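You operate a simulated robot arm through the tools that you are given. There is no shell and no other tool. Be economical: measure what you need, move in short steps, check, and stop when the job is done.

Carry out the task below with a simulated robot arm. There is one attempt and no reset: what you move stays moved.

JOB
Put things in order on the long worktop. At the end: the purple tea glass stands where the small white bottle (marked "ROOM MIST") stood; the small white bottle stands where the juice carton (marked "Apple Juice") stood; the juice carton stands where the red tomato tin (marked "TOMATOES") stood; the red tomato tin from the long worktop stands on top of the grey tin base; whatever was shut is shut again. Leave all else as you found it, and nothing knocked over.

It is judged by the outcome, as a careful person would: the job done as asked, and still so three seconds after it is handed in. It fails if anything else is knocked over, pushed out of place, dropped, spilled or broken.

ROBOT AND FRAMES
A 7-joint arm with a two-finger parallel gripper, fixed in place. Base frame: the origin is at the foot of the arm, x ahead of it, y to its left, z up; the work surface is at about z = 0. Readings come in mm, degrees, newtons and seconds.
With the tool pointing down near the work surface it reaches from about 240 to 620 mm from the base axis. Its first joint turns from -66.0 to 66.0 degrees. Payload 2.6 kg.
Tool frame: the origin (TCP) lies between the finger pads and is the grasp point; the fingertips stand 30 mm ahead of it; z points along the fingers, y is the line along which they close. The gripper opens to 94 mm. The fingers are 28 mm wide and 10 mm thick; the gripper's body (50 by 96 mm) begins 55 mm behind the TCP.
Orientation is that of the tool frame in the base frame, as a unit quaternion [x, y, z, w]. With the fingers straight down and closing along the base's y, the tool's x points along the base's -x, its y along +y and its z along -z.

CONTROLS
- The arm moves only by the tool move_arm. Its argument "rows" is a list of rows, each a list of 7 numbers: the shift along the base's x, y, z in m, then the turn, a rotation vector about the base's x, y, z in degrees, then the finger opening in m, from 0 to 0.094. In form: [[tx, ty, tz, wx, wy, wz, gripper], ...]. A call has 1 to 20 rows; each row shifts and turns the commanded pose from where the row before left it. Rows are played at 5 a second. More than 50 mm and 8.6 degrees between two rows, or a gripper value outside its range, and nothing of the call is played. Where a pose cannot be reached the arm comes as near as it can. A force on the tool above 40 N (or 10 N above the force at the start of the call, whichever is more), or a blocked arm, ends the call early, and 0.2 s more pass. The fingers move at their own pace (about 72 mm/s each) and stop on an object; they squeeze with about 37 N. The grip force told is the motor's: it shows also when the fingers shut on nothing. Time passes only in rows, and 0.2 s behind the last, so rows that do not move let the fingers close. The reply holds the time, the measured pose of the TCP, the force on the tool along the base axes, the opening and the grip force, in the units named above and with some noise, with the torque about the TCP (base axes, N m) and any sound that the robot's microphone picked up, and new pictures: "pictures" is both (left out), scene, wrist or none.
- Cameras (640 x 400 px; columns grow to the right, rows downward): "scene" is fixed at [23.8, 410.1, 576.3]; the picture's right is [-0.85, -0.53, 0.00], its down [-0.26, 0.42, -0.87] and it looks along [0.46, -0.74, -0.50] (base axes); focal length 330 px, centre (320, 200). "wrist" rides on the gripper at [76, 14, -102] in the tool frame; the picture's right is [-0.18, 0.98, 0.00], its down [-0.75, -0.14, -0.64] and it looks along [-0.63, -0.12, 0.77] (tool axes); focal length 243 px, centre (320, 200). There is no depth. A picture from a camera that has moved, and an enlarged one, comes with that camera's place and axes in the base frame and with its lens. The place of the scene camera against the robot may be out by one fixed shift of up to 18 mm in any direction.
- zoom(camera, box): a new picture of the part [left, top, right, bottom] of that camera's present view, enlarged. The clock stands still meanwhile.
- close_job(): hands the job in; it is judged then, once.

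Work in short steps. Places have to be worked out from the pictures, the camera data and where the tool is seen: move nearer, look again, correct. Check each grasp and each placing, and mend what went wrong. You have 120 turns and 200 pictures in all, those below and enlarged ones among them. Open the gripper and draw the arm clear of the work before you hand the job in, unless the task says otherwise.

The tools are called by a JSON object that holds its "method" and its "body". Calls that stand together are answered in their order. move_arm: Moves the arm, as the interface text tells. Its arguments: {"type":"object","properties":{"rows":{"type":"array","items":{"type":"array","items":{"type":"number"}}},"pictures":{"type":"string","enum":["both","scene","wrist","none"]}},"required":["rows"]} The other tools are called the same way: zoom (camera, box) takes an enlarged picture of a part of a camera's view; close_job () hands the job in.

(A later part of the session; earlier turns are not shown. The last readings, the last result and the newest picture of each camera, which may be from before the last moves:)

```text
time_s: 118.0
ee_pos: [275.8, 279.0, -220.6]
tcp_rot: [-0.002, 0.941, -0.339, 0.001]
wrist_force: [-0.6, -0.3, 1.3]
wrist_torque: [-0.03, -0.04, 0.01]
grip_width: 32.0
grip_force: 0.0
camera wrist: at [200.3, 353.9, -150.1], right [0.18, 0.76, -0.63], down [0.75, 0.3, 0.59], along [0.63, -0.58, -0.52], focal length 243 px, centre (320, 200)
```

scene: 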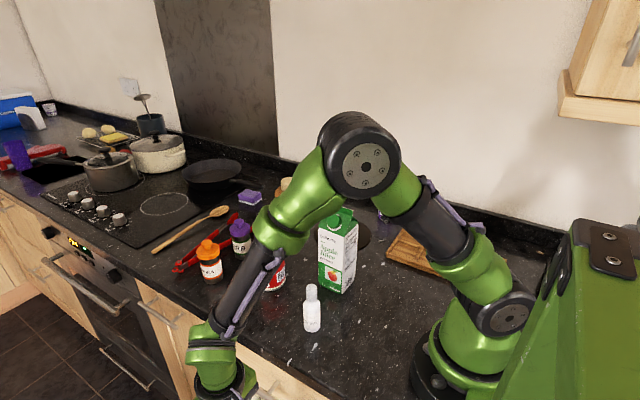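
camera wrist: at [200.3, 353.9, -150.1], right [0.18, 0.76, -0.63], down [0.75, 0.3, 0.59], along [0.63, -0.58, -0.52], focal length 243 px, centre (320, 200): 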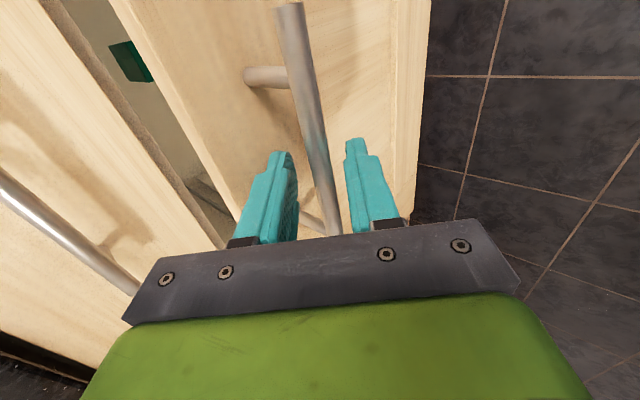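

{"method": "move_arm", "body": {"rows": [[0, 0, 0, 0, 0, 0, 0.0], [0, 0, 0, 0, 0, 0, 0.0], [0, -0.002, 0, 0, 0, 0, 0.0], [0, -0.003, 0, 0, 0, 0, 0.0], [0, -0.004, 0, 0, 0, 0, 0.0], [0, -0.005, 0, 0, 0, 0, 0.0], [0, -0.005, 0, 0, 0, 0, 0.0], [0, -0.005, 0, 0, 0, 0, 0.0], [0, -0.005, 0, 0, 0, 0, 0.0], [0, -0.005, 0, 0, 0, 0, 0.0], [0, -0.005, 0, 0, 0, 0, 0.0], [0, -0.005, 0, 0, 0, 0, 0.0], [0, -0.005, 0, 0, 0, 0, 0.0], [0, -0.005, 0, 0, 0, 0, 0.0], [0, -0.004, 0, 0, 0, 0, 0.0], [0, -0.003, 0, 0, 0, 0, 0.0], [0, -0.002, 0, 0, 0, 0, 0.0]], "pictures": "none"}}

{"method": "move_arm", "body": {"rows": [[0, -0.002, 0, 0, 0, 0, 0.0], [0, -0.003, 0, 0, 0, 0, 0.0], [0, -0.004, 0, 0, 0, 0, 0.0], [0, -0.005, 0, 0, 0, 0, 0.0], [0, -0.005, 0, 0, 0, 0, 0.0], [0, -0.005, 0, 0, 0, 0, 0.0], [0, -0.005, 0, 0, 0, 0, 0.0], [0, -0.004, 0, 0, 0, 0, 0.0], [0, -0.003, 0, 0, 0, 0, 0.0], [0, -0.002, 0, 0, 0, 0, 0.0], [0, 0, 0, 0, 0, 0, 0.0]], "pictures": "wrist"}}

```text
time_s: 121.2
ee_pos: [275.4, 221.6, -222.6]
tcp_rot: [-0.002, 0.941, -0.338, 0.002]
wrist_force: [-1.0, -1.7, -2.3]
wrist_torque: [0.01, -1.21, -0.44]
grip_width: 11.3
grip_force: 45.0
stopped in row 16: the force on the tool passed its limit at 42 N (the readings are from after the stop); the commanded pose is now the measured one
```

```text
time_s: 123.6
ee_pos: [276.3, 183.2, -222.5]
tcp_rot: [-0.001, 0.941, -0.337, 0.002]
wrist_force: [6.5, 0.7, -23.6]
wrist_torque: [0.19, -0.81, -1.03]
grip_width: 11.5
grip_force: 45.0
camera wrist: at [199.9, 259.1, -150.5], right [0.18, 0.76, -0.62], down [0.75, 0.3, 0.59], along [0.64, -0.57, -0.52], focal length 243 px, centre (320, 200)
```

wrist: 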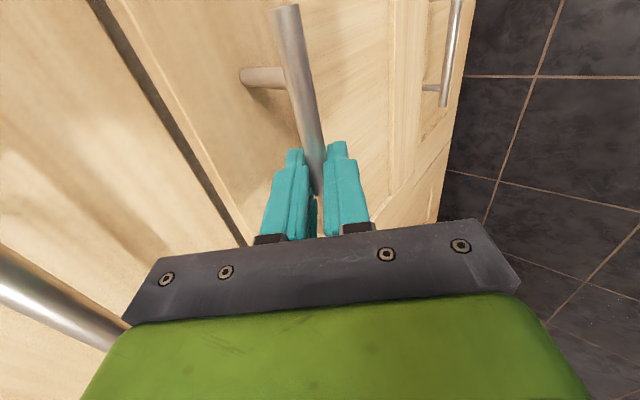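

{"method": "move_arm", "body": {"rows": [[0, -0.002, -0.001, 0, 0, 0, 0.0], [0, -0.003, 0, 0, 0, 0, 0.0], [0, -0.003, 0, 0, 0, 0, 0.0], [0, -0.003, 0, 0, 0, 0, 0.0], [0, -0.003, 0, 0, 0, 0, 0.0], [0, -0.002, 0, 0, 0, 0, 0.0], [0, -0.002, 0, 0, 0, 0, 0.0], [0, -0.002, 0, 0, 0, 0, 0.0], [0, -0.001, 0, 0, 0, 0, 0.0], [0, -0.001, 0, 0, 0, 0, 0.0], [0, -0.001, 0, 0, 0, 0, 0.0], [0, -0.001, 0, 0, 0, 0, 0.0], [0, -0.001, 0, 0, 0, 0, 0.0]], "pictures": "wrist"}}

```text
time_s: 126.3
ee_pos: [276.4, 159.4, -222.3]
tcp_rot: [0.0, 0.941, -0.338, 0.002]
wrist_force: [-0.3, 0.9, 3.7]
wrist_torque: [-0.03, 1.05, 0.36]
grip_width: 10.9
grip_force: 44.7
stopped in row 13: the force on the tool passed its limit at 41 N (the readings are from after the stop); the commanded pose is now the measured one
camera wrist: at [200.1, 236.2, -150.7], right [0.18, 0.76, -0.62], down [0.75, 0.3, 0.59], along [0.63, -0.58, -0.52], focal length 243 px, centre (320, 200)
```

wrist: 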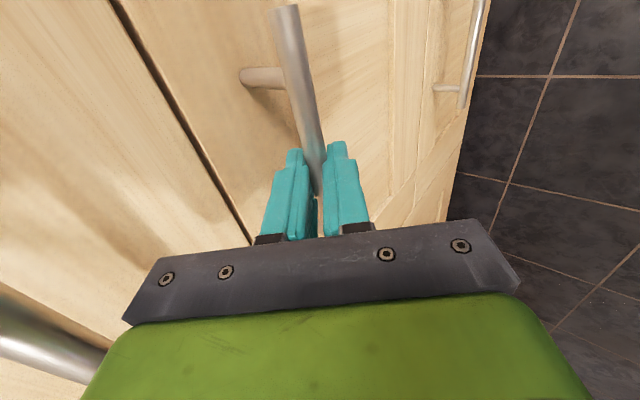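

Drawer 2 is shut. I now think the disc with the central tube is the removable base of a ring cake tin, i.e. "the grey tin base", and it stands on the worktop with a flat tube top at z≈75. I release and return above the worktop to check it and measure the tin.

{"method": "move_arm", "body": {"rows": [[0, 0, 0, 0, 0, 0, 0.03], [0, 0, 0, 0, 0, 0, 0.032], [0, 0.017, 0.02, 0, 0, 0, 0.032], [0, 0.02, 0.024, 0, 0, 0, 0.032], [0, 0.03, 0.035, 0, 0, 0, 0.032], [0, 0.02, 0.04, 0, 0, 0, 0.05], [0, 0.01, 0.045, 0, 0, 0, 0.094], [0, 0, 0.045, 0, 0, 0, 0.094], [0, 0, 0.045, 8, 0, 0, 0.094], [0, 0, 0.045, 8, 0, 0, 0.094], [0.0, 0, 0.045, 8, 0, 0, 0.094], [0.01, 0, 0.045, 8, 0, 0, 0.094], [0.01, 0, 0.045, 8, 0, 0, 0.094], [0.01, -0.03, 0.035, 0, 0, 0, 0.094], [0.01, -0.04, 0.02, 0, 0, 0, 0.094], [0.01, -0.04, 0.02, 0, 0, 0, 0.094], [0.01, -0.04, 0.0, 0, 0, 0, 0.094], [0.01, -0.04, 0.0, 0, 0, 0, 0.094]], "pictures": "both"}}

{"method": "zoom", "body": {"camera": "scene", "box": [0, 395, 640, 400]}}

```text
time_s: 130.2
ee_pos: [347.5, 66.3, 287.5]
tcp_rot: [-0.001, 1.0, 0.004, 0.002]
wrist_force: [0.3, -0.2, 0.0]
wrist_torque: [0.01, -0.01, -0.02]
grip_width: 94.1
grip_force: 0.0
camera wrist: at [272.0, 79.2, 391.1], right [0.18, 0.98, 0.01], down [0.75, -0.15, 0.64], along [0.63, -0.11, -0.77], focal length 243 px, centre (320, 200)
```

scene: 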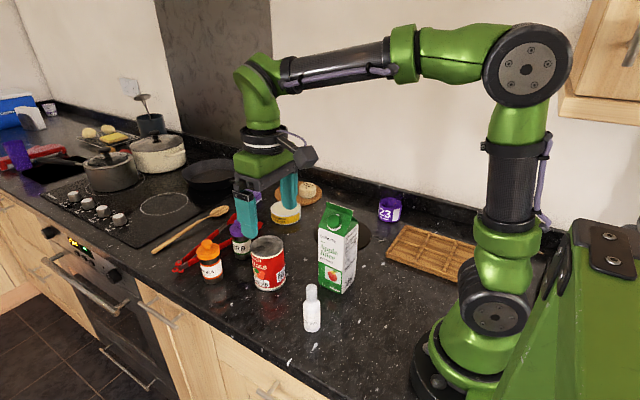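
wrist: 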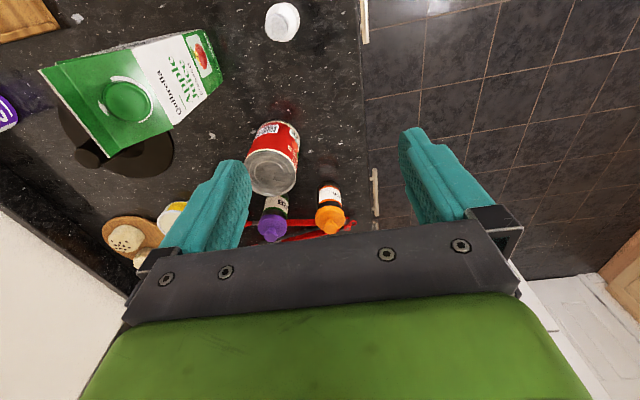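

```text
1.00 times, centred on (320, 398) of scene (not enlarged: the box is as wide or as high as the picture)
camera zoom: at [23.7, 410.1, 576.3], right [-0.85, -0.53, 0.0], down [-0.26, 0.42, -0.87], along [0.46, -0.74, -0.5], focal length 330 px, centre (320, 2)
```

zoom: 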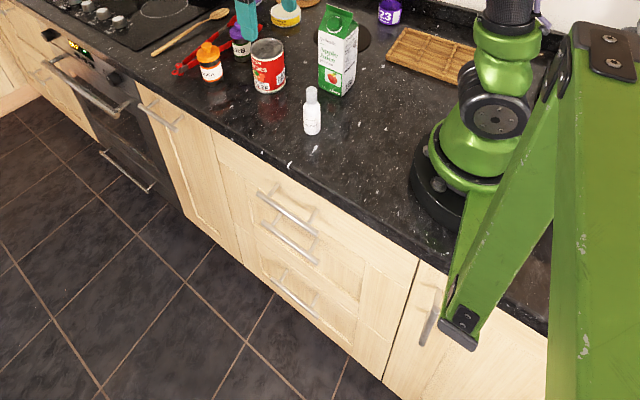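

Both drawers are shut exactly as before. I move above the tomato tin (≈442,-20) to refine its centre.

{"method": "move_arm", "body": {"rows": [[0.03, -0.03, -0.01, 0, 0, 0, 0.094], [0.03, -0.03, -0.01, 0, 0, 0, 0.094], [0.034, -0.026, -0.01, 0, 0, 0, 0.094], [0, 0, -0.03, 0, 0, 0, 0.094]], "pictures": "both"}}

{"method": "zoom", "body": {"camera": "wrist", "box": [160, 0, 480, 200]}}

```text
time_s: 131.2
ee_pos: [442.2, -19.8, 226.6]
tcp_rot: [-0.002, 1.0, 0.005, 0.002]
wrist_force: [0.3, 0.4, 0.1]
wrist_torque: [0.0, -0.03, -0.03]
grip_width: 94.0
grip_force: 0.1
camera wrist: at [366.6, -6.9, 330.3], right [0.18, 0.98, 0.01], down [0.75, -0.15, 0.64], along [0.63, -0.11, -0.77], focal length 243 px, centre (320, 200)
```

scene: 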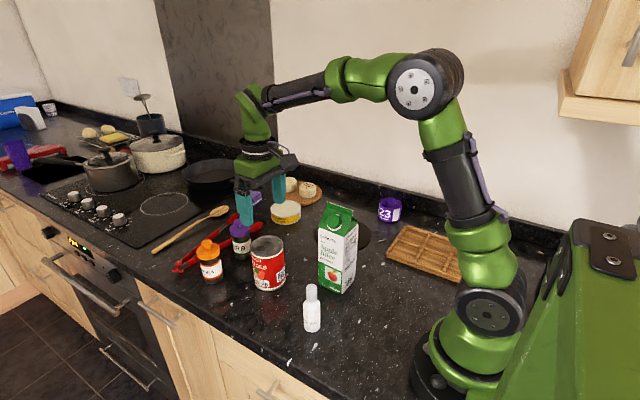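
wrist: 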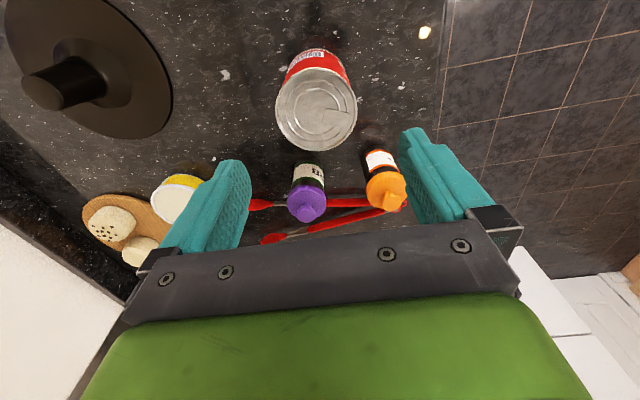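

```text
2.00 times, centred on (320, 100) of wrist
camera zoom: at [366.6, -6.9, 330.3], right [0.18, 0.98, 0.01], down [0.75, -0.15, 0.64], along [0.63, -0.11, -0.77], focal length 485 px, centre (320, 400)
```

zoom: 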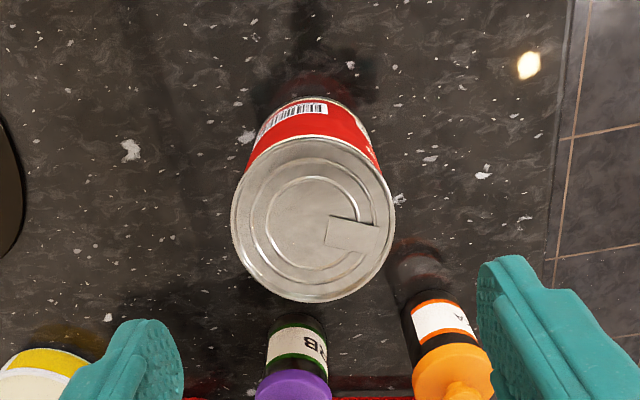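

The tin's centre is (442,-21), right under the hand. I descend to z≈70 and grip.

{"method": "move_arm", "body": {"rows": [[0, -0.001, -0.045, 0, 0, 0, 0.094], [0, 0, -0.045, 0, 0, 0, 0.094], [0, 0, -0.04, 0, 0, 0, 0.094], [0, 0, -0.027, 0, 0, 0, 0.094], [0, 0, 0, 0, 0, 0, 0.094]], "pictures": "wrist"}}

```text
time_s: 132.3
ee_pos: [440.6, -20.4, 69.8]
tcp_rot: [0.0, 1.0, 0.006, 0.002]
wrist_force: [0.2, -0.2, 0.1]
wrist_torque: [0.0, -0.01, 0.01]
grip_width: 94.2
grip_force: 0.0
camera wrist: at [364.7, -7.3, 173.3], right [0.18, 0.98, 0.01], down [0.75, -0.15, 0.64], along [0.63, -0.11, -0.77], focal length 243 px, centre (320, 200)
```

wrist: 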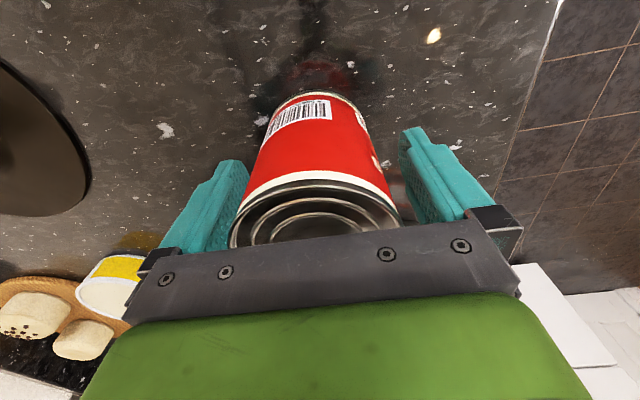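

Fingers straddle the tin evenly. I level the tool (0.7° off) and close.

{"method": "move_arm", "body": {"rows": [[0, 0, 0, -0.7, 0.2, 0, 0.094], [0, 0, 0, 0, 0, 0, 0.06], [0, 0, 0, 0, 0, 0, 0.06], [0, 0, 0, 0, 0, 0, 0.06]], "pictures": "none"}}

{"method": "move_arm", "body": {"rows": [[0, 0, 0.01, 0, 0, 0, 0.06], [0, 0, 0.03, 0, 0, 0, 0.06], [0, 0, 0.04, 0, 0, 0, 0.06], [0, 0, 0.04, 0, 0, 0, 0.06], [0, 0, 0.04, 0, 0, 0, 0.06]], "pictures": "both"}}

```text
time_s: 133.3
ee_pos: [440.1, -19.4, 70.0]
tcp_rot: [-0.001, 1.0, -0.002, 0.0]
wrist_force: [1.2, -1.3, -1.0]
wrist_torque: [0.02, -0.07, -0.04]
grip_width: 77.3
grip_force: 37.2
```

```text
time_s: 134.6
ee_pos: [440.3, -19.2, 229.7]
tcp_rot: [0.0, 1.0, -0.001, -0.001]
wrist_force: [0.0, -0.4, -4.7]
wrist_torque: [0.04, 0.05, 0.03]
grip_width: 77.3
grip_force: 37.7
camera wrist: at [364.6, -4.8, 333.9], right [0.18, 0.98, 0.0], down [0.75, -0.14, 0.64], along [0.63, -0.12, -0.77], focal length 243 px, centre (320, 200)
```

scene: 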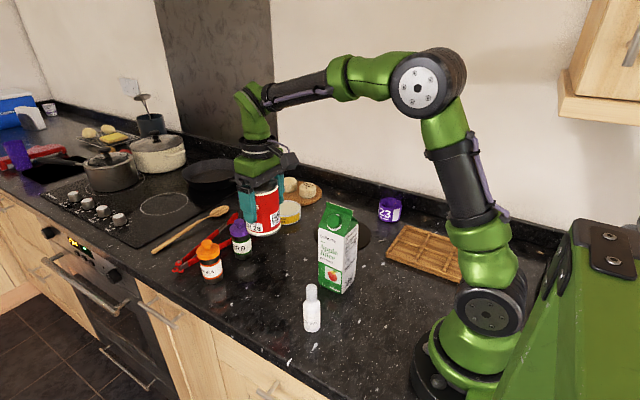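
wrist: 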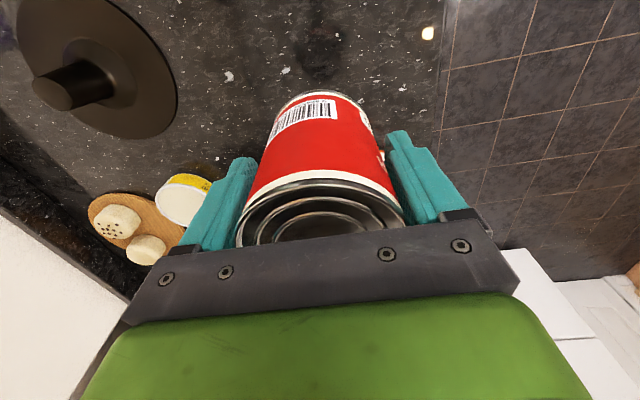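

The tin is held (77 mm diameter, height ~100); measurements put its centre ~8 mm ahead of the TCP in x, so its original spot is ≈(448,-20). I carry it over the base, passing beyond the carton, and stop above the tube to check.

{"method": "move_arm", "body": {"rows": [[0, -0.045, 0.0, 0, 0, 0, 0.06], [0, -0.045, 0, 0, 0, 0, 0.06], [0, -0.045, 0, 0, 0, 0, 0.06], [0, -0.045, 0, 0, 0, 0, 0.06], [-0.02, -0.04, 0, 0, 0, 0, 0.06], [-0.02, -0.03, 0, 0, 0, 0, 0.06], [-0.02, -0.015, 0, 0, 0, 0, 0.06], [0, 0, -0.02, 0, 0, 0, 0.06], [0, 0, 0, 0, 0, 0, 0.06]], "pictures": "both"}}

{"method": "zoom", "body": {"camera": "wrist", "box": [180, 0, 460, 175]}}

{"method": "zoom", "body": {"camera": "scene", "box": [280, 150, 440, 250]}}

```text
time_s: 136.6
ee_pos: [380.0, -285.9, 209.0]
tcp_rot: [-0.001, 1.0, 0.0, 0.0]
wrist_force: [0.0, 0.6, -5.2]
wrist_torque: [0.02, 0.05, 0.0]
grip_width: 77.3
grip_force: 36.7
camera wrist: at [303.2, -270.6, 313.3], right [0.18, 0.98, 0.0], down [0.75, -0.14, 0.64], along [0.63, -0.12, -0.77], focal length 243 px, centre (320, 200)
```

scene: 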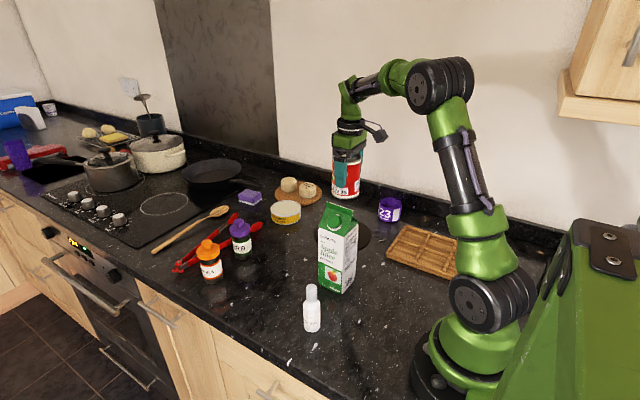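
wrist: 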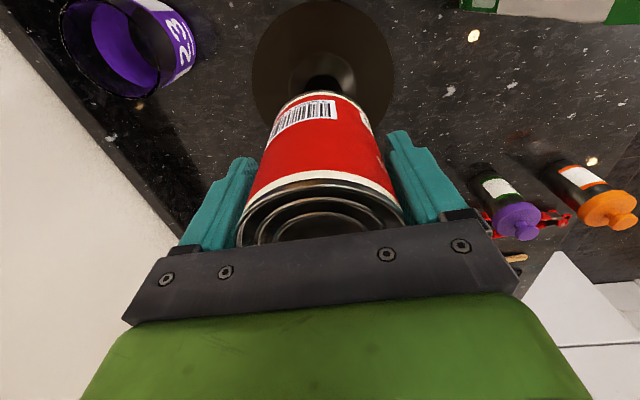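

```text
2.29 times, centred on (320, 88) of wrist
camera zoom: at [303.2, -270.6, 313.3], right [0.18, 0.98, 0.0], down [0.75, -0.14, 0.64], along [0.63, -0.12, -0.77], focal length 555 px, centre (320, 457)
```

zoom: 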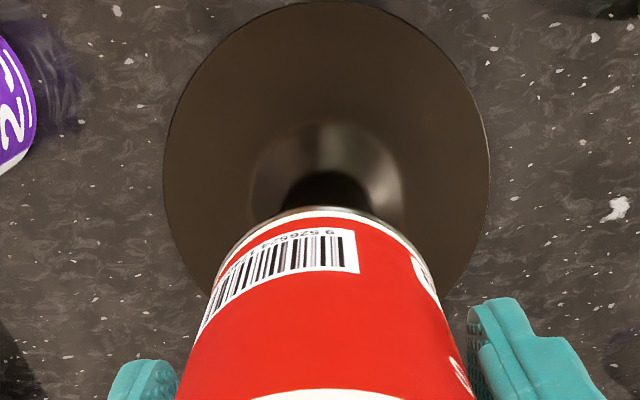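

```text
4.00 times, centred on (360, 200) of scene
camera zoom: at [23.8, 410.0, 576.3], right [-0.85, -0.53, 0.0], down [-0.26, 0.42, -0.87], along [0.46, -0.74, -0.5], focal length 1318 px, centre (160, 200)
```

zoom: 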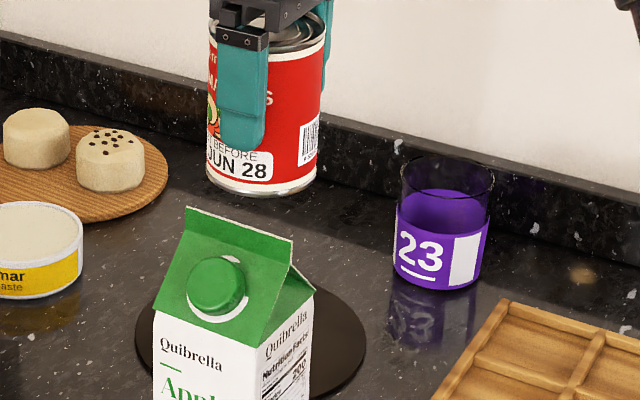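

The scene view confirms the tin sits ~9 mm ahead of the finger centre, so it's centred over the tube in x. I shift y by +1.6 mm and lower, with small steps near contact.

{"method": "move_arm", "body": {"rows": [[0, 0.0015, -0.025, 0, 0, 0, 0.06], [0, 0, -0.025, 0, 0, 0, 0.06], [0, 0, -0.006, 0, 0, 0, 0.06], [0, 0, 0, 0, 0, 0, 0.06]], "pictures": "none"}}

{"method": "move_arm", "body": {"rows": [[0, 0, -0.002, 0, 0, 0, 0.06], [0, 0, -0.002, 0, 0, 0, 0.06], [0, 0, -0.002, 0, 0, 0, 0.06], [0, 0, 0, 0, 0, 0, 0.06]], "pictures": "both"}}

```text
time_s: 137.6
ee_pos: [379.9, -283.4, 154.9]
tcp_rot: [-0.001, 1.0, -0.001, -0.001]
wrist_force: [0.3, 0.4, -4.5]
wrist_torque: [0.01, 0.03, 0.0]
grip_width: 77.2
grip_force: 37.1
```

```text
time_s: 138.6
ee_pos: [379.7, -283.2, 149.5]
tcp_rot: [0.001, 1.0, -0.002, 0.002]
wrist_force: [-6.0, 4.2, 19.4]
wrist_torque: [0.47, 0.42, 0.05]
grip_width: 77.1
grip_force: 37.0
camera wrist: at [304.6, -268.9, 253.3], right [0.18, 0.98, 0.0], down [0.75, -0.14, 0.65], along [0.63, -0.12, -0.76], focal length 243 px, centre (320, 200)
```

scene: 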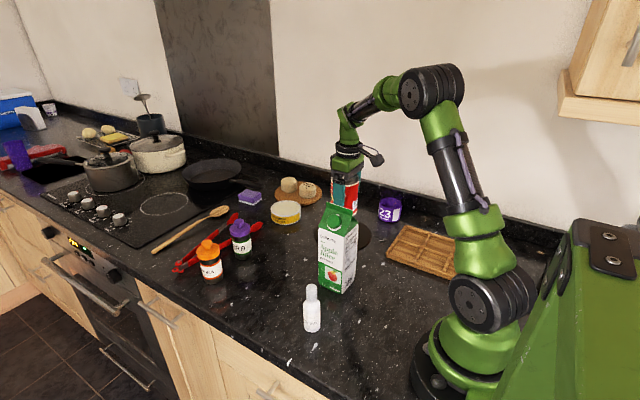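
wrist: 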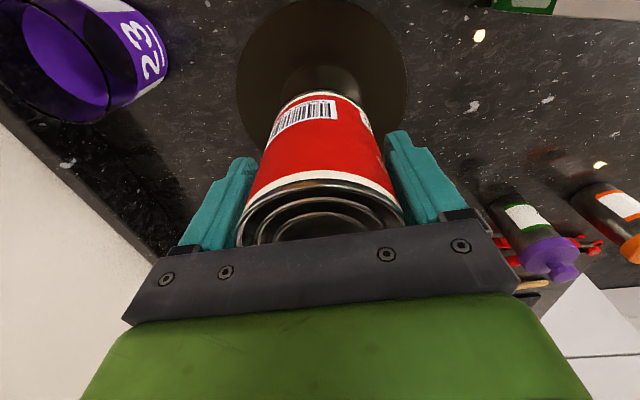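

Contact with the tube top at TCP z≈150. I ease up slightly to unload before releasing.

{"method": "move_arm", "body": {"rows": [[0, 0, 0.001, 0, 0, 0, 0.06], [0, 0, 0.0005, 0, 0, 0, 0.06], [0, 0, 0, 0, 0, 0, 0.06]], "pictures": "none"}}

{"method": "zoom", "body": {"camera": "scene", "box": [280, 150, 440, 250]}}

{"method": "zoom", "body": {"camera": "wrist", "box": [220, 0, 420, 125]}}

```text
time_s: 139.3
ee_pos: [380.3, -283.6, 148.3]
tcp_rot: [-0.001, 1.0, -0.002, 0.001]
wrist_force: [4.6, -1.4, 11.6]
wrist_torque: [0.04, -0.39, -0.02]
grip_width: 77.1
grip_force: 37.2
```

```text
4.00 times, centred on (360, 200) of scene
camera zoom: at [23.7, 410.1, 576.3], right [-0.85, -0.53, 0.0], down [-0.26, 0.42, -0.87], along [0.46, -0.74, -0.5], focal length 1318 px, centre (160, 200)
```

zoom: 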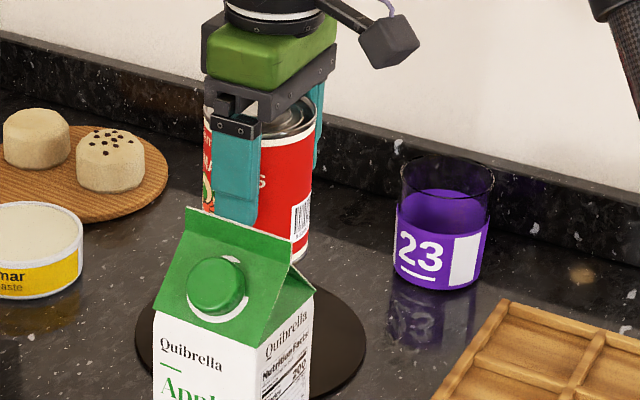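

```text
3.20 times, centred on (320, 62) of wrist
camera zoom: at [304.8, -269.1, 253.4], right [0.18, 0.98, 0.0], down [0.75, -0.14, 0.64], along [0.63, -0.12, -0.76], focal length 776 px, centre (320, 640)
```

zoom: 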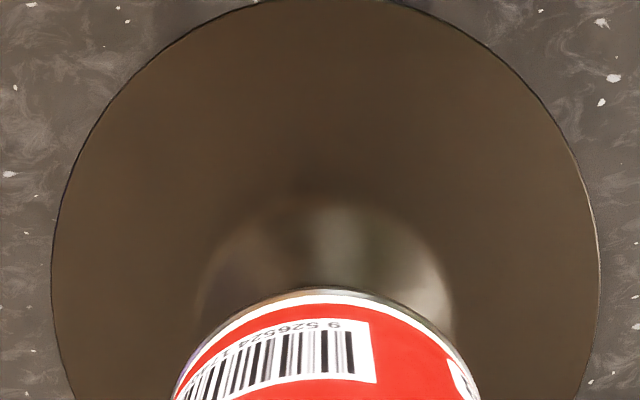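

The tin is centred over the disc in y (both ~325 px). I unload another 0.7 mm, then open the fingers gradually.

{"method": "move_arm", "body": {"rows": [[0, 0, 0.0007, 0, 0, 0, 0.06], [0, 0, 0, 0, 0, 0, 0.06], [0, 0, 0, 0, 0, 0, 0.079], [0, 0, 0, 0, 0, 0, 0.082], [0, 0, 0, 0, 0, 0, 0.094], [0, 0, 0, 0, 0, 0, 0.094]], "pictures": "both"}}

{"method": "zoom", "body": {"camera": "scene", "box": [280, 150, 440, 250]}}

```text
time_s: 140.8
ee_pos: [380.1, -282.7, 149.4]
tcp_rot: [-0.001, 1.0, -0.001, 0.0]
wrist_force: [0.6, 0.5, -0.3]
wrist_torque: [0.05, -0.01, 0.0]
grip_width: 94.1
grip_force: 0.1
camera wrist: at [304.4, -269.2, 254.0], right [0.18, 0.98, 0.0], down [0.75, -0.14, 0.64], along [0.63, -0.12, -0.77], focal length 243 px, centre (320, 200)
```

scene: 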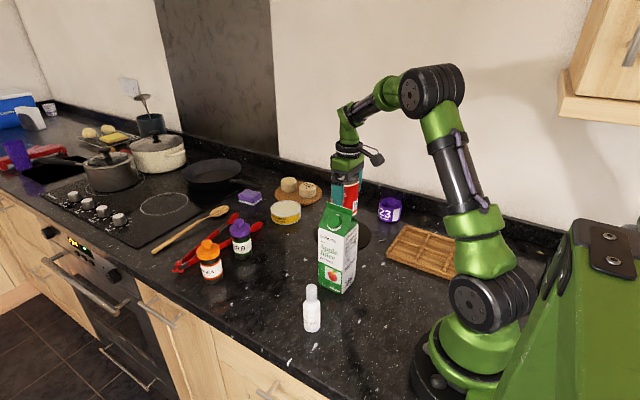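
wrist: 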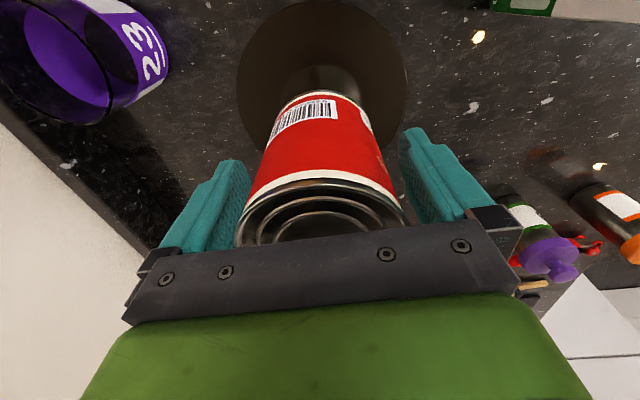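

```text
4.00 times, centred on (360, 200) of scene
camera zoom: at [23.8, 410.1, 576.3], right [-0.85, -0.53, 0.0], down [-0.26, 0.42, -0.87], along [0.46, -0.74, -0.5], focal length 1318 px, centre (160, 200)
```

zoom: 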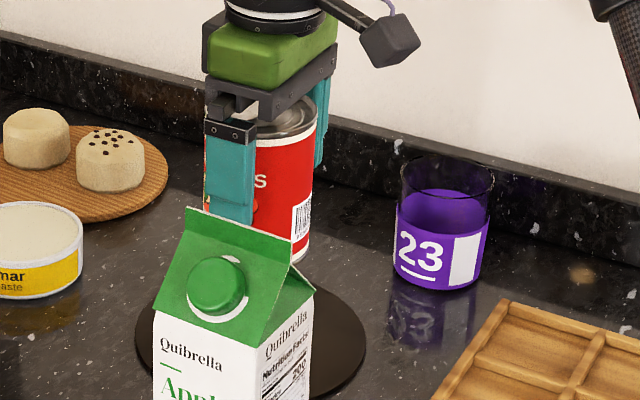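

The tin stands free and upright. I rise straight up and check it again after a moment.

{"method": "move_arm", "body": {"rows": [[0, 0, 0.02, 0, 0, 0, 0.094], [0, 0, 0.04, 0, 0, 0, 0.094], [0, 0, 0.045, 0, 0, 0, 0.094], [0, 0, 0.045, 0, 0, 0, 0.094], [0, 0, 0.02, 0, 0, 0, 0.094], [-0.02, 0.04, 0.0, 0, 0, 0, 0.094], [-0.02, 0.045, 0.0, 0, 0, 0, 0.094], [-0.02, 0.045, 0.0, 0, 0, 0, 0.094], [-0.015, 0.045, 0.0, 0, 0, 0, 0.094]], "pictures": "both"}}

{"method": "zoom", "body": {"camera": "wrist", "box": [120, 20, 420, 210]}}

{"method": "zoom", "body": {"camera": "scene", "box": [280, 150, 440, 250]}}

```text
time_s: 142.8
ee_pos: [305.1, -106.3, 320.3]
tcp_rot: [0.0, 1.0, -0.002, 0.0]
wrist_force: [-0.1, -0.8, 0.1]
wrist_torque: [-0.04, -0.02, -0.01]
grip_width: 94.0
grip_force: 0.0
camera wrist: at [229.7, -92.7, 424.3], right [0.18, 0.98, 0.0], down [0.75, -0.14, 0.64], along [0.63, -0.12, -0.77], focal length 243 px, centre (320, 200)
```

scene: 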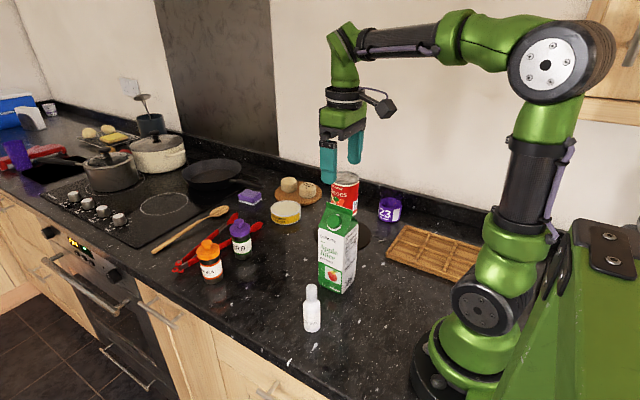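
wrist: 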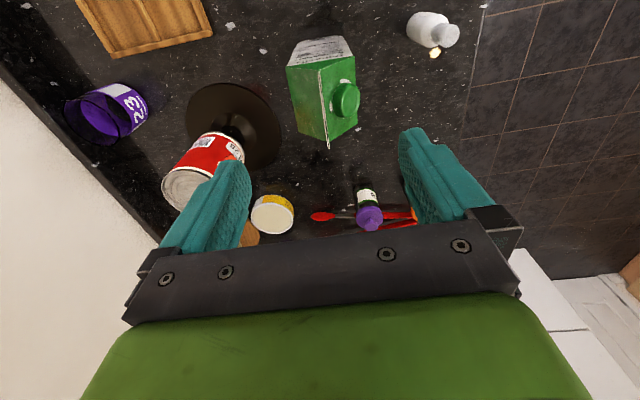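

```text
2.11 times, centred on (270, 115) of wrist
camera zoom: at [229.7, -92.7, 424.3], right [0.18, 0.98, 0.0], down [0.75, -0.14, 0.64], along [0.63, -0.12, -0.77], focal length 511 px, centre (425, 379)
```

zoom: 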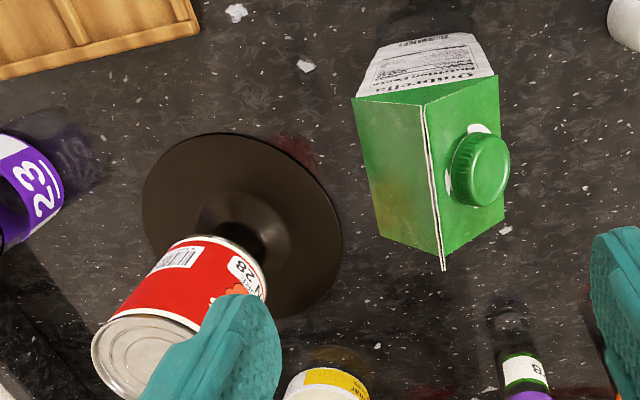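

```text
4.00 times, centred on (360, 200) of scene
camera zoom: at [23.8, 410.0, 576.3], right [-0.85, -0.53, 0.0], down [-0.26, 0.42, -0.87], along [0.46, -0.74, -0.5], focal length 1318 px, centre (160, 200)
```

zoom: 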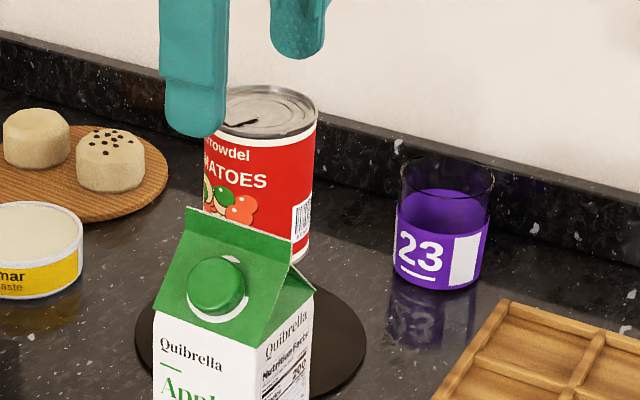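

The tin stands on the base. The carton's shoulders measure x 275–340, y -137…-70 (centre ≈(307.5,-103.5)), with the ridge at ~205 and the cap on the +y slope. I'll grip it along x, just below the shoulders, to avoid the cap; first I turn the hand above it.

{"method": "move_arm", "body": {"rows": [[0, 0, 0, 0, 0, 8.5, 0.094], [0, 0, 0, 0, 0, 8.5, 0.094], [0, 0, 0, 0, 0, 8.5, 0.094], [0, 0, 0, 0, 0, 8.5, 0.094], [0, 0, 0, 0, 0, 8.5, 0.094], [0, 0, 0, 0, 0, 8.5, 0.094], [0, 0, 0, 0, 0, 8.5, 0.094], [0, 0, 0, 0, 0, 8.5, 0.094], [0, 0, 0, 0, 0, 8.5, 0.094], [0.0025, 0.003, 0, 0, 0, 8.5, 0.094], [0, 0, 0, 0, 0, 2, 0.094]], "pictures": "wrist"}}

{"method": "zoom", "body": {"camera": "wrist", "box": [220, 0, 420, 125]}}

```text
time_s: 145.2
ee_pos: [307.8, -105.4, 320.4]
tcp_rot: [-0.69, 0.724, -0.001, 0.001]
wrist_force: [0.2, 0.3, -0.2]
wrist_torque: [0.01, 0.02, -0.01]
grip_width: 93.8
grip_force: 0.0
camera wrist: at [289.5, -180.6, 423.9], right [-0.97, 0.23, 0.0], down [0.18, 0.75, 0.64], along [0.15, 0.62, -0.77], focal length 243 px, centre (320, 200)
```

wrist: 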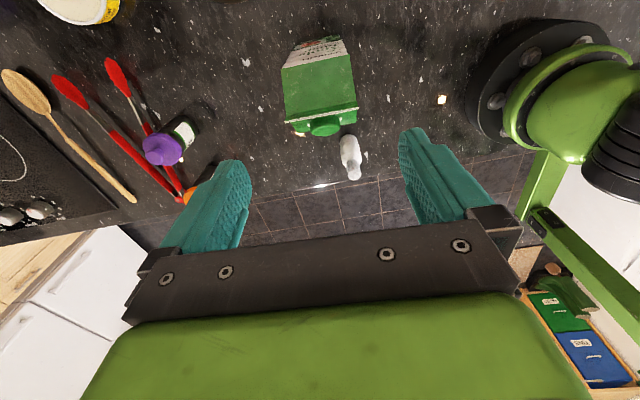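

```text
3.20 times, centred on (320, 62) of wrist
camera zoom: at [289.5, -180.6, 423.9], right [-0.97, 0.23, 0.0], down [0.18, 0.75, 0.64], along [0.15, 0.62, -0.77], focal length 776 px, centre (320, 640)
```

zoom: 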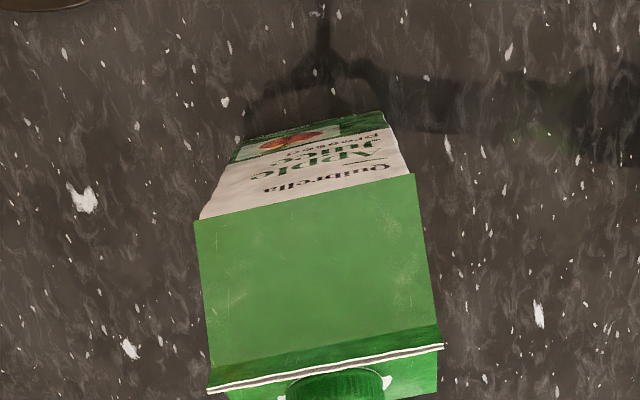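

The carton's centre is ≈(306,-103). I lower to TCP z=160 (fingertips at 130, body above the ridge).

{"method": "move_arm", "body": {"rows": [[-0.0015, 0.002, -0.045, 0, 0, 0, 0.094], [0, 0, -0.045, 0, 0, 0, 0.094], [0, 0, -0.04, 0, 0, 0, 0.094], [0, 0, -0.03, 0, 0, 0, 0.094], [0, 0, 0, 0, 0, 0, 0.094]], "pictures": "both"}}

{"method": "zoom", "body": {"camera": "scene", "box": [260, 160, 420, 310]}}

```text
time_s: 146.3
ee_pos: [306.4, -105.5, 159.7]
tcp_rot: [-0.688, 0.725, -0.001, 0.001]
wrist_force: [0.3, -0.4, -0.2]
wrist_torque: [-0.01, -0.03, -0.02]
grip_width: 94.1
grip_force: 0.1
camera wrist: at [288.1, -180.8, 264.5], right [-0.97, 0.23, 0.0], down [0.18, 0.75, 0.64], along [0.15, 0.62, -0.77], focal length 243 px, centre (320, 200)
```

scene: 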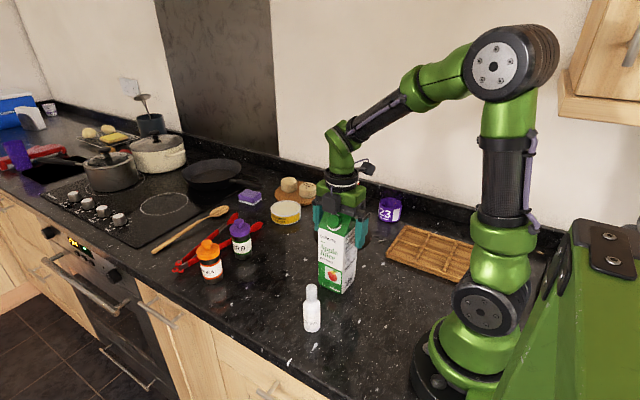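
wrist: 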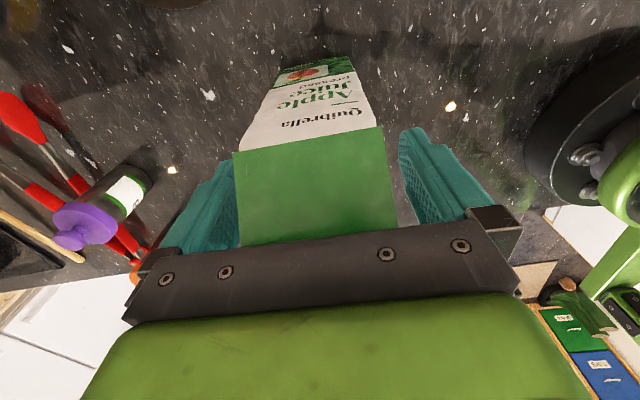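

```text
2.67 times, centred on (340, 235) of scene
camera zoom: at [23.8, 410.0, 576.3], right [-0.85, -0.53, 0.0], down [-0.26, 0.42, -0.87], along [0.46, -0.74, -0.5], focal length 879 px, centre (267, 107)
```

zoom: 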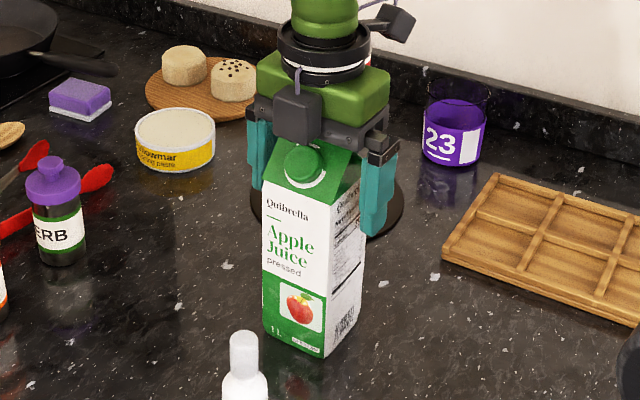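

The fingers straddle the carton nicely with the ridge clear of the body. I close and lift.

{"method": "move_arm", "body": {"rows": [[0, 0.002, 0, 0, 0, 0, 0.094], [0, 0, 0, 0, 0, 0, 0.05], [0, 0, 0, 0, 0, 0, 0.05], [0, 0, 0, 0, 0, 0, 0.05]], "pictures": "none"}}

{"method": "move_arm", "body": {"rows": [[0, 0, 0.005, 0, 0, 0, 0.05], [0, 0, 0.015, 0, 0, 0, 0.05], [0, 0, 0.02, 0, 0, 0, 0.05]], "pictures": "both"}}

```text
time_s: 147.3
ee_pos: [306.2, -102.0, 161.0]
tcp_rot: [-0.689, 0.724, -0.001, 0.001]
wrist_force: [3.9, -0.8, 0.2]
wrist_torque: [-0.12, -0.28, 0.04]
grip_width: 72.1
grip_force: 37.1
```

```text
time_s: 148.2
ee_pos: [306.7, -101.5, 200.3]
tcp_rot: [-0.689, 0.725, -0.001, 0.0]
wrist_force: [0.9, 0.4, -9.4]
wrist_torque: [0.01, -0.04, -0.01]
grip_width: 72.2
grip_force: 36.2
camera wrist: at [287.8, -177.3, 303.6], right [-0.97, 0.23, 0.0], down [0.18, 0.75, 0.64], along [0.15, 0.62, -0.77], focal length 243 px, centre (320, 200)
```

scene: 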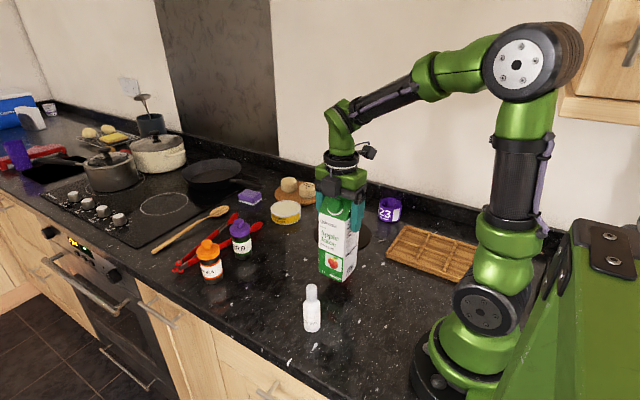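
wrist: 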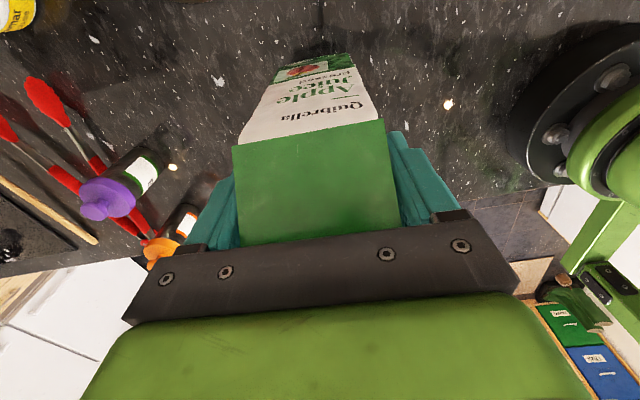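

Carton held firmly (72 mm wide, ~0.9 kg). I carry it low over the empty worktop to the tin's old spot (448,-20).

{"method": "move_arm", "body": {"rows": [[0.015, 0.009, 0, 0, 0, 0, 0.05], [0.025, 0.015, 0, 0, 0, 0, 0.05], [0.03, 0.017, 0, 0, 0, 0, 0.05], [0.03, 0.017, 0, 0, 0, 0, 0.05], [0.025, 0.015, 0, 0, 0, 0, 0.05], [0.0165, 0.0095, 0, 0, 0, 0, 0.05], [0, 0, -0.015, 0, 0, 0, 0.05], [0, 0, -0.015, 0, 0, 0, 0.05], [0, 0, 0, 0, 0, 0, 0.05]], "pictures": "both"}}

{"method": "zoom", "body": {"camera": "scene", "box": [190, 200, 350, 300]}}

```text
time_s: 150.2
ee_pos: [448.1, -19.0, 169.5]
tcp_rot: [-0.688, 0.726, -0.001, 0.001]
wrist_force: [0.6, 0.0, -10.1]
wrist_torque: [-0.01, 0.03, 0.01]
grip_width: 72.5
grip_force: 37.4
camera wrist: at [429.7, -94.2, 274.5], right [-0.97, 0.23, 0.0], down [0.18, 0.75, 0.64], along [0.15, 0.62, -0.77], focal length 243 px, centre (320, 200)
```

scene: 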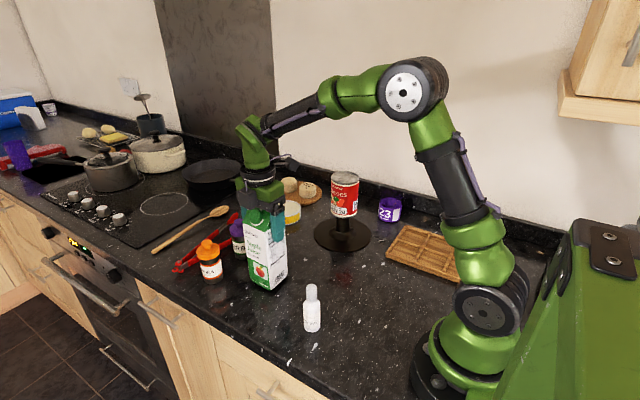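
wrist: 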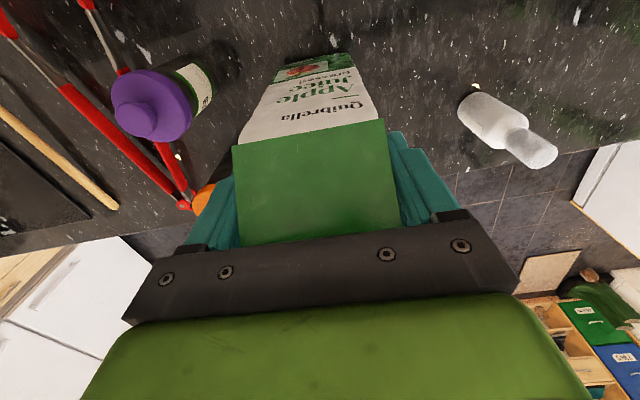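

```text
4.00 times, centred on (270, 250) of scene
camera zoom: at [23.8, 410.0, 576.3], right [-0.85, -0.53, 0.0], down [-0.26, 0.42, -0.87], along [0.46, -0.74, -0.5], focal length 1318 px, centre (520, 0)
```

zoom: 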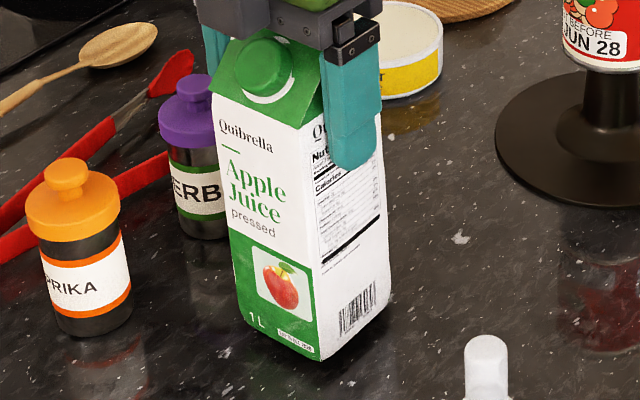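

Clear of the spice jars, and the tin stands steadily on its base. I lower the last ~9 mm.

{"method": "move_arm", "body": {"rows": [[0, 0, -0.005, 0, 0, 0, 0.05], [0, 0, -0.002, 0, 0, 0, 0.05], [0, 0, -0.001, 0, 0, 0, 0.05], [0, 0, 0, 0, 0, 0, 0.05]], "pictures": "none"}}

```text
time_s: 151.2
ee_pos: [447.7, -18.3, 162.7]
tcp_rot: [-0.689, 0.725, -0.001, 0.001]
wrist_force: [0.5, 0.0, -8.9]
wrist_torque: [0.03, -0.01, -0.01]
grip_width: 72.2
grip_force: 37.0
```

{"method": "move_arm", "body": {"rows": [[0, 0, -0.001, 0, 0, 0, 0.05], [0, 0, -0.001, 0, 0, 0, 0.05], [0, 0, -0.0005, 0, 0, 0, 0.05], [0, 0, 0, 0, 0, 0, 0.05]], "pictures": "none"}}

```text
time_s: 152.2
ee_pos: [448.0, -17.4, 160.6]
tcp_rot: [-0.689, 0.725, -0.002, 0.002]
wrist_force: [-2.4, 1.4, 9.2]
wrist_torque: [0.07, 0.97, -0.01]
grip_width: 72.4
grip_force: 36.9
```

It's down. I release and rise.

{"method": "move_arm", "body": {"rows": [[0, 0, 0.0005, 0, 0, 0, 0.05], [0, 0, 0, 0, 0, 0, 0.076], [0, 0, 0, 0, 0, 0, 0.085], [0, 0, 0, 0, 0, 0, 0.094], [0, 0, 0.03, 0, 0, 0, 0.094], [0, 0, 0.045, 0, 0, 0, 0.094], [0, 0, 0.045, 0, 0, 0, 0.094]], "pictures": "both"}}

```text
time_s: 153.8
ee_pos: [447.8, -16.8, 281.3]
tcp_rot: [-0.689, 0.725, -0.001, 0.001]
wrist_force: [-0.3, 0.2, -0.6]
wrist_torque: [0.01, -0.02, 0.03]
grip_width: 94.2
grip_force: 0.0
camera wrist: at [429.2, -92.3, 385.1], right [-0.97, 0.23, 0.0], down [0.18, 0.75, 0.64], along [0.15, 0.62, -0.77], focal length 243 px, centre (320, 200)
```

scene: 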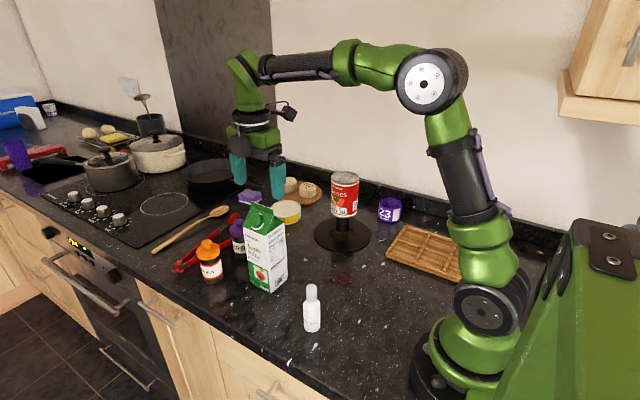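
wrist: 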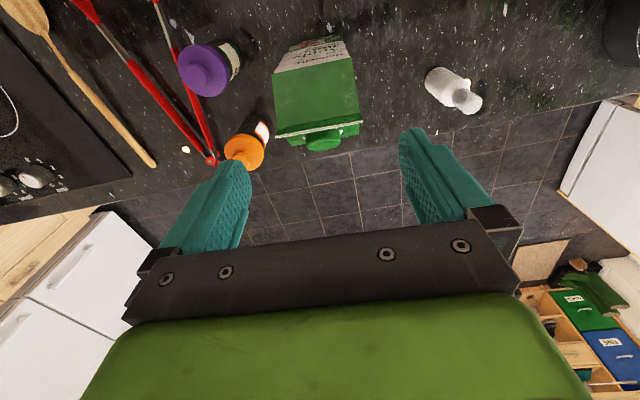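

Carton is standing in the tin's spot. Next the white bottle: I move above (287,41) and measure it.

{"method": "move_arm", "body": {"rows": [[-0.035, 0.01, -0.005, 0, 0, 0, 0.094], [-0.035, 0.01, -0.005, 0, 0, 0, 0.094], [-0.035, 0.01, -0.01, 0, 0, 0, 0.094], [-0.035, 0.01, -0.01, 0, 0, 0, 0.094], [-0.021, 0.018, -0.01, 0, 0, 0, 0.094], [0, 0, 0, 0, 0, 0, 0.094]], "pictures": "wrist"}}

{"method": "zoom", "body": {"camera": "wrist", "box": [220, 0, 420, 125]}}

```text
time_s: 155.2
ee_pos: [285.4, 39.0, 238.5]
tcp_rot: [-0.689, 0.725, -0.001, 0.001]
wrist_force: [0.4, -0.6, -0.5]
wrist_torque: [-0.03, 0.0, -0.03]
grip_width: 94.2
grip_force: 0.0
camera wrist: at [266.8, -35.6, 343.7], right [-0.97, 0.23, 0.0], down [0.18, 0.75, 0.64], along [0.15, 0.62, -0.77], focal length 243 px, centre (320, 200)
```

wrist: 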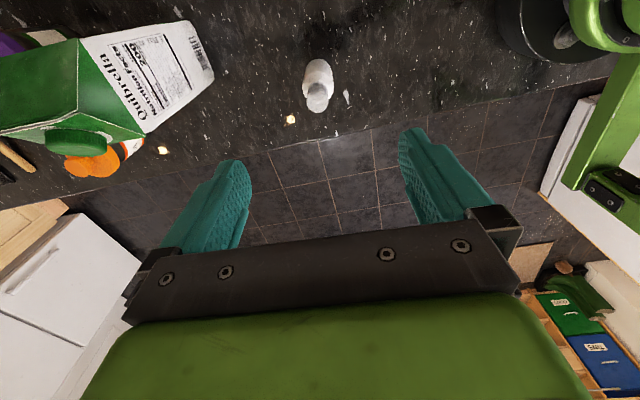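

```text
3.20 times, centred on (320, 62) of wrist
camera zoom: at [266.8, -35.6, 343.7], right [-0.97, 0.23, 0.0], down [0.18, 0.75, 0.64], along [0.15, 0.62, -0.77], focal length 776 px, centre (320, 640)
```

zoom: 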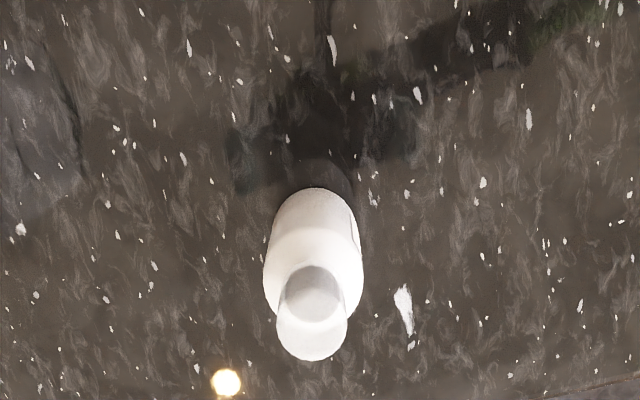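

The bottle stands at ≈(285,38), radius ~17. I descend to TCP z=66 so the palm clears its cap.

{"method": "move_arm", "body": {"rows": [[0, 0, -0.045, 0, 0, 0, 0.094], [0, 0, -0.045, 0, 0, 0, 0.08], [0, 0, -0.045, 0, 0, 0, 0.07], [0, 0, -0.036, 0, 0, 0, 0.07], [0, 0, 0, 0, 0, 0, 0.07]], "pictures": "both"}}

{"method": "zoom", "body": {"camera": "scene", "box": [240, 250, 400, 350]}}

```text
time_s: 156.3
ee_pos: [284.2, 38.9, 67.9]
tcp_rot: [-0.689, 0.725, -0.001, 0.001]
wrist_force: [-0.4, -0.1, -0.7]
wrist_torque: [0.0, 0.02, 0.02]
grip_width: 70.1
grip_force: 0.0
camera wrist: at [266.5, -36.5, 171.8], right [-0.97, 0.23, 0.0], down [0.18, 0.75, 0.64], along [0.15, 0.62, -0.77], focal length 243 px, centre (320, 200)
```

scene: 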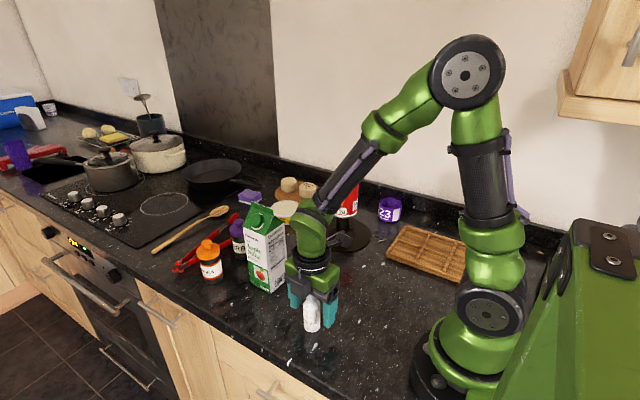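
wrist: 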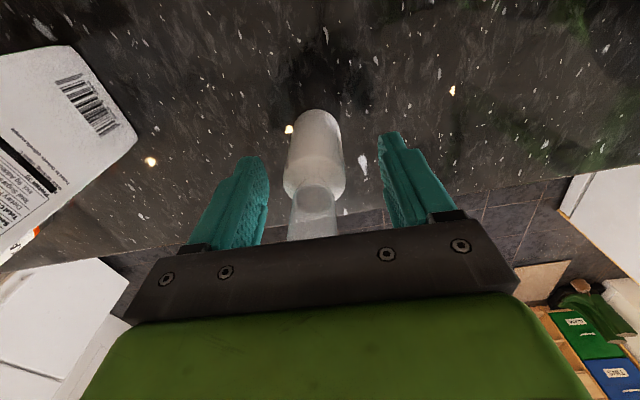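

```text
4.00 times, centred on (320, 300) of scene
camera zoom: at [23.8, 410.1, 576.3], right [-0.85, -0.53, 0.0], down [-0.26, 0.42, -0.87], along [0.46, -0.74, -0.5], focal length 1318 px, centre (320, -200)
```

zoom: 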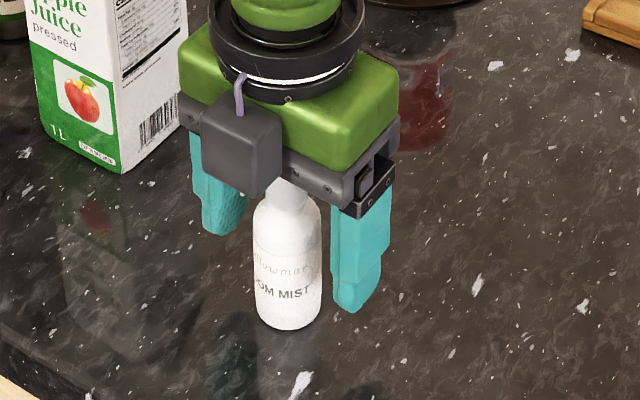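

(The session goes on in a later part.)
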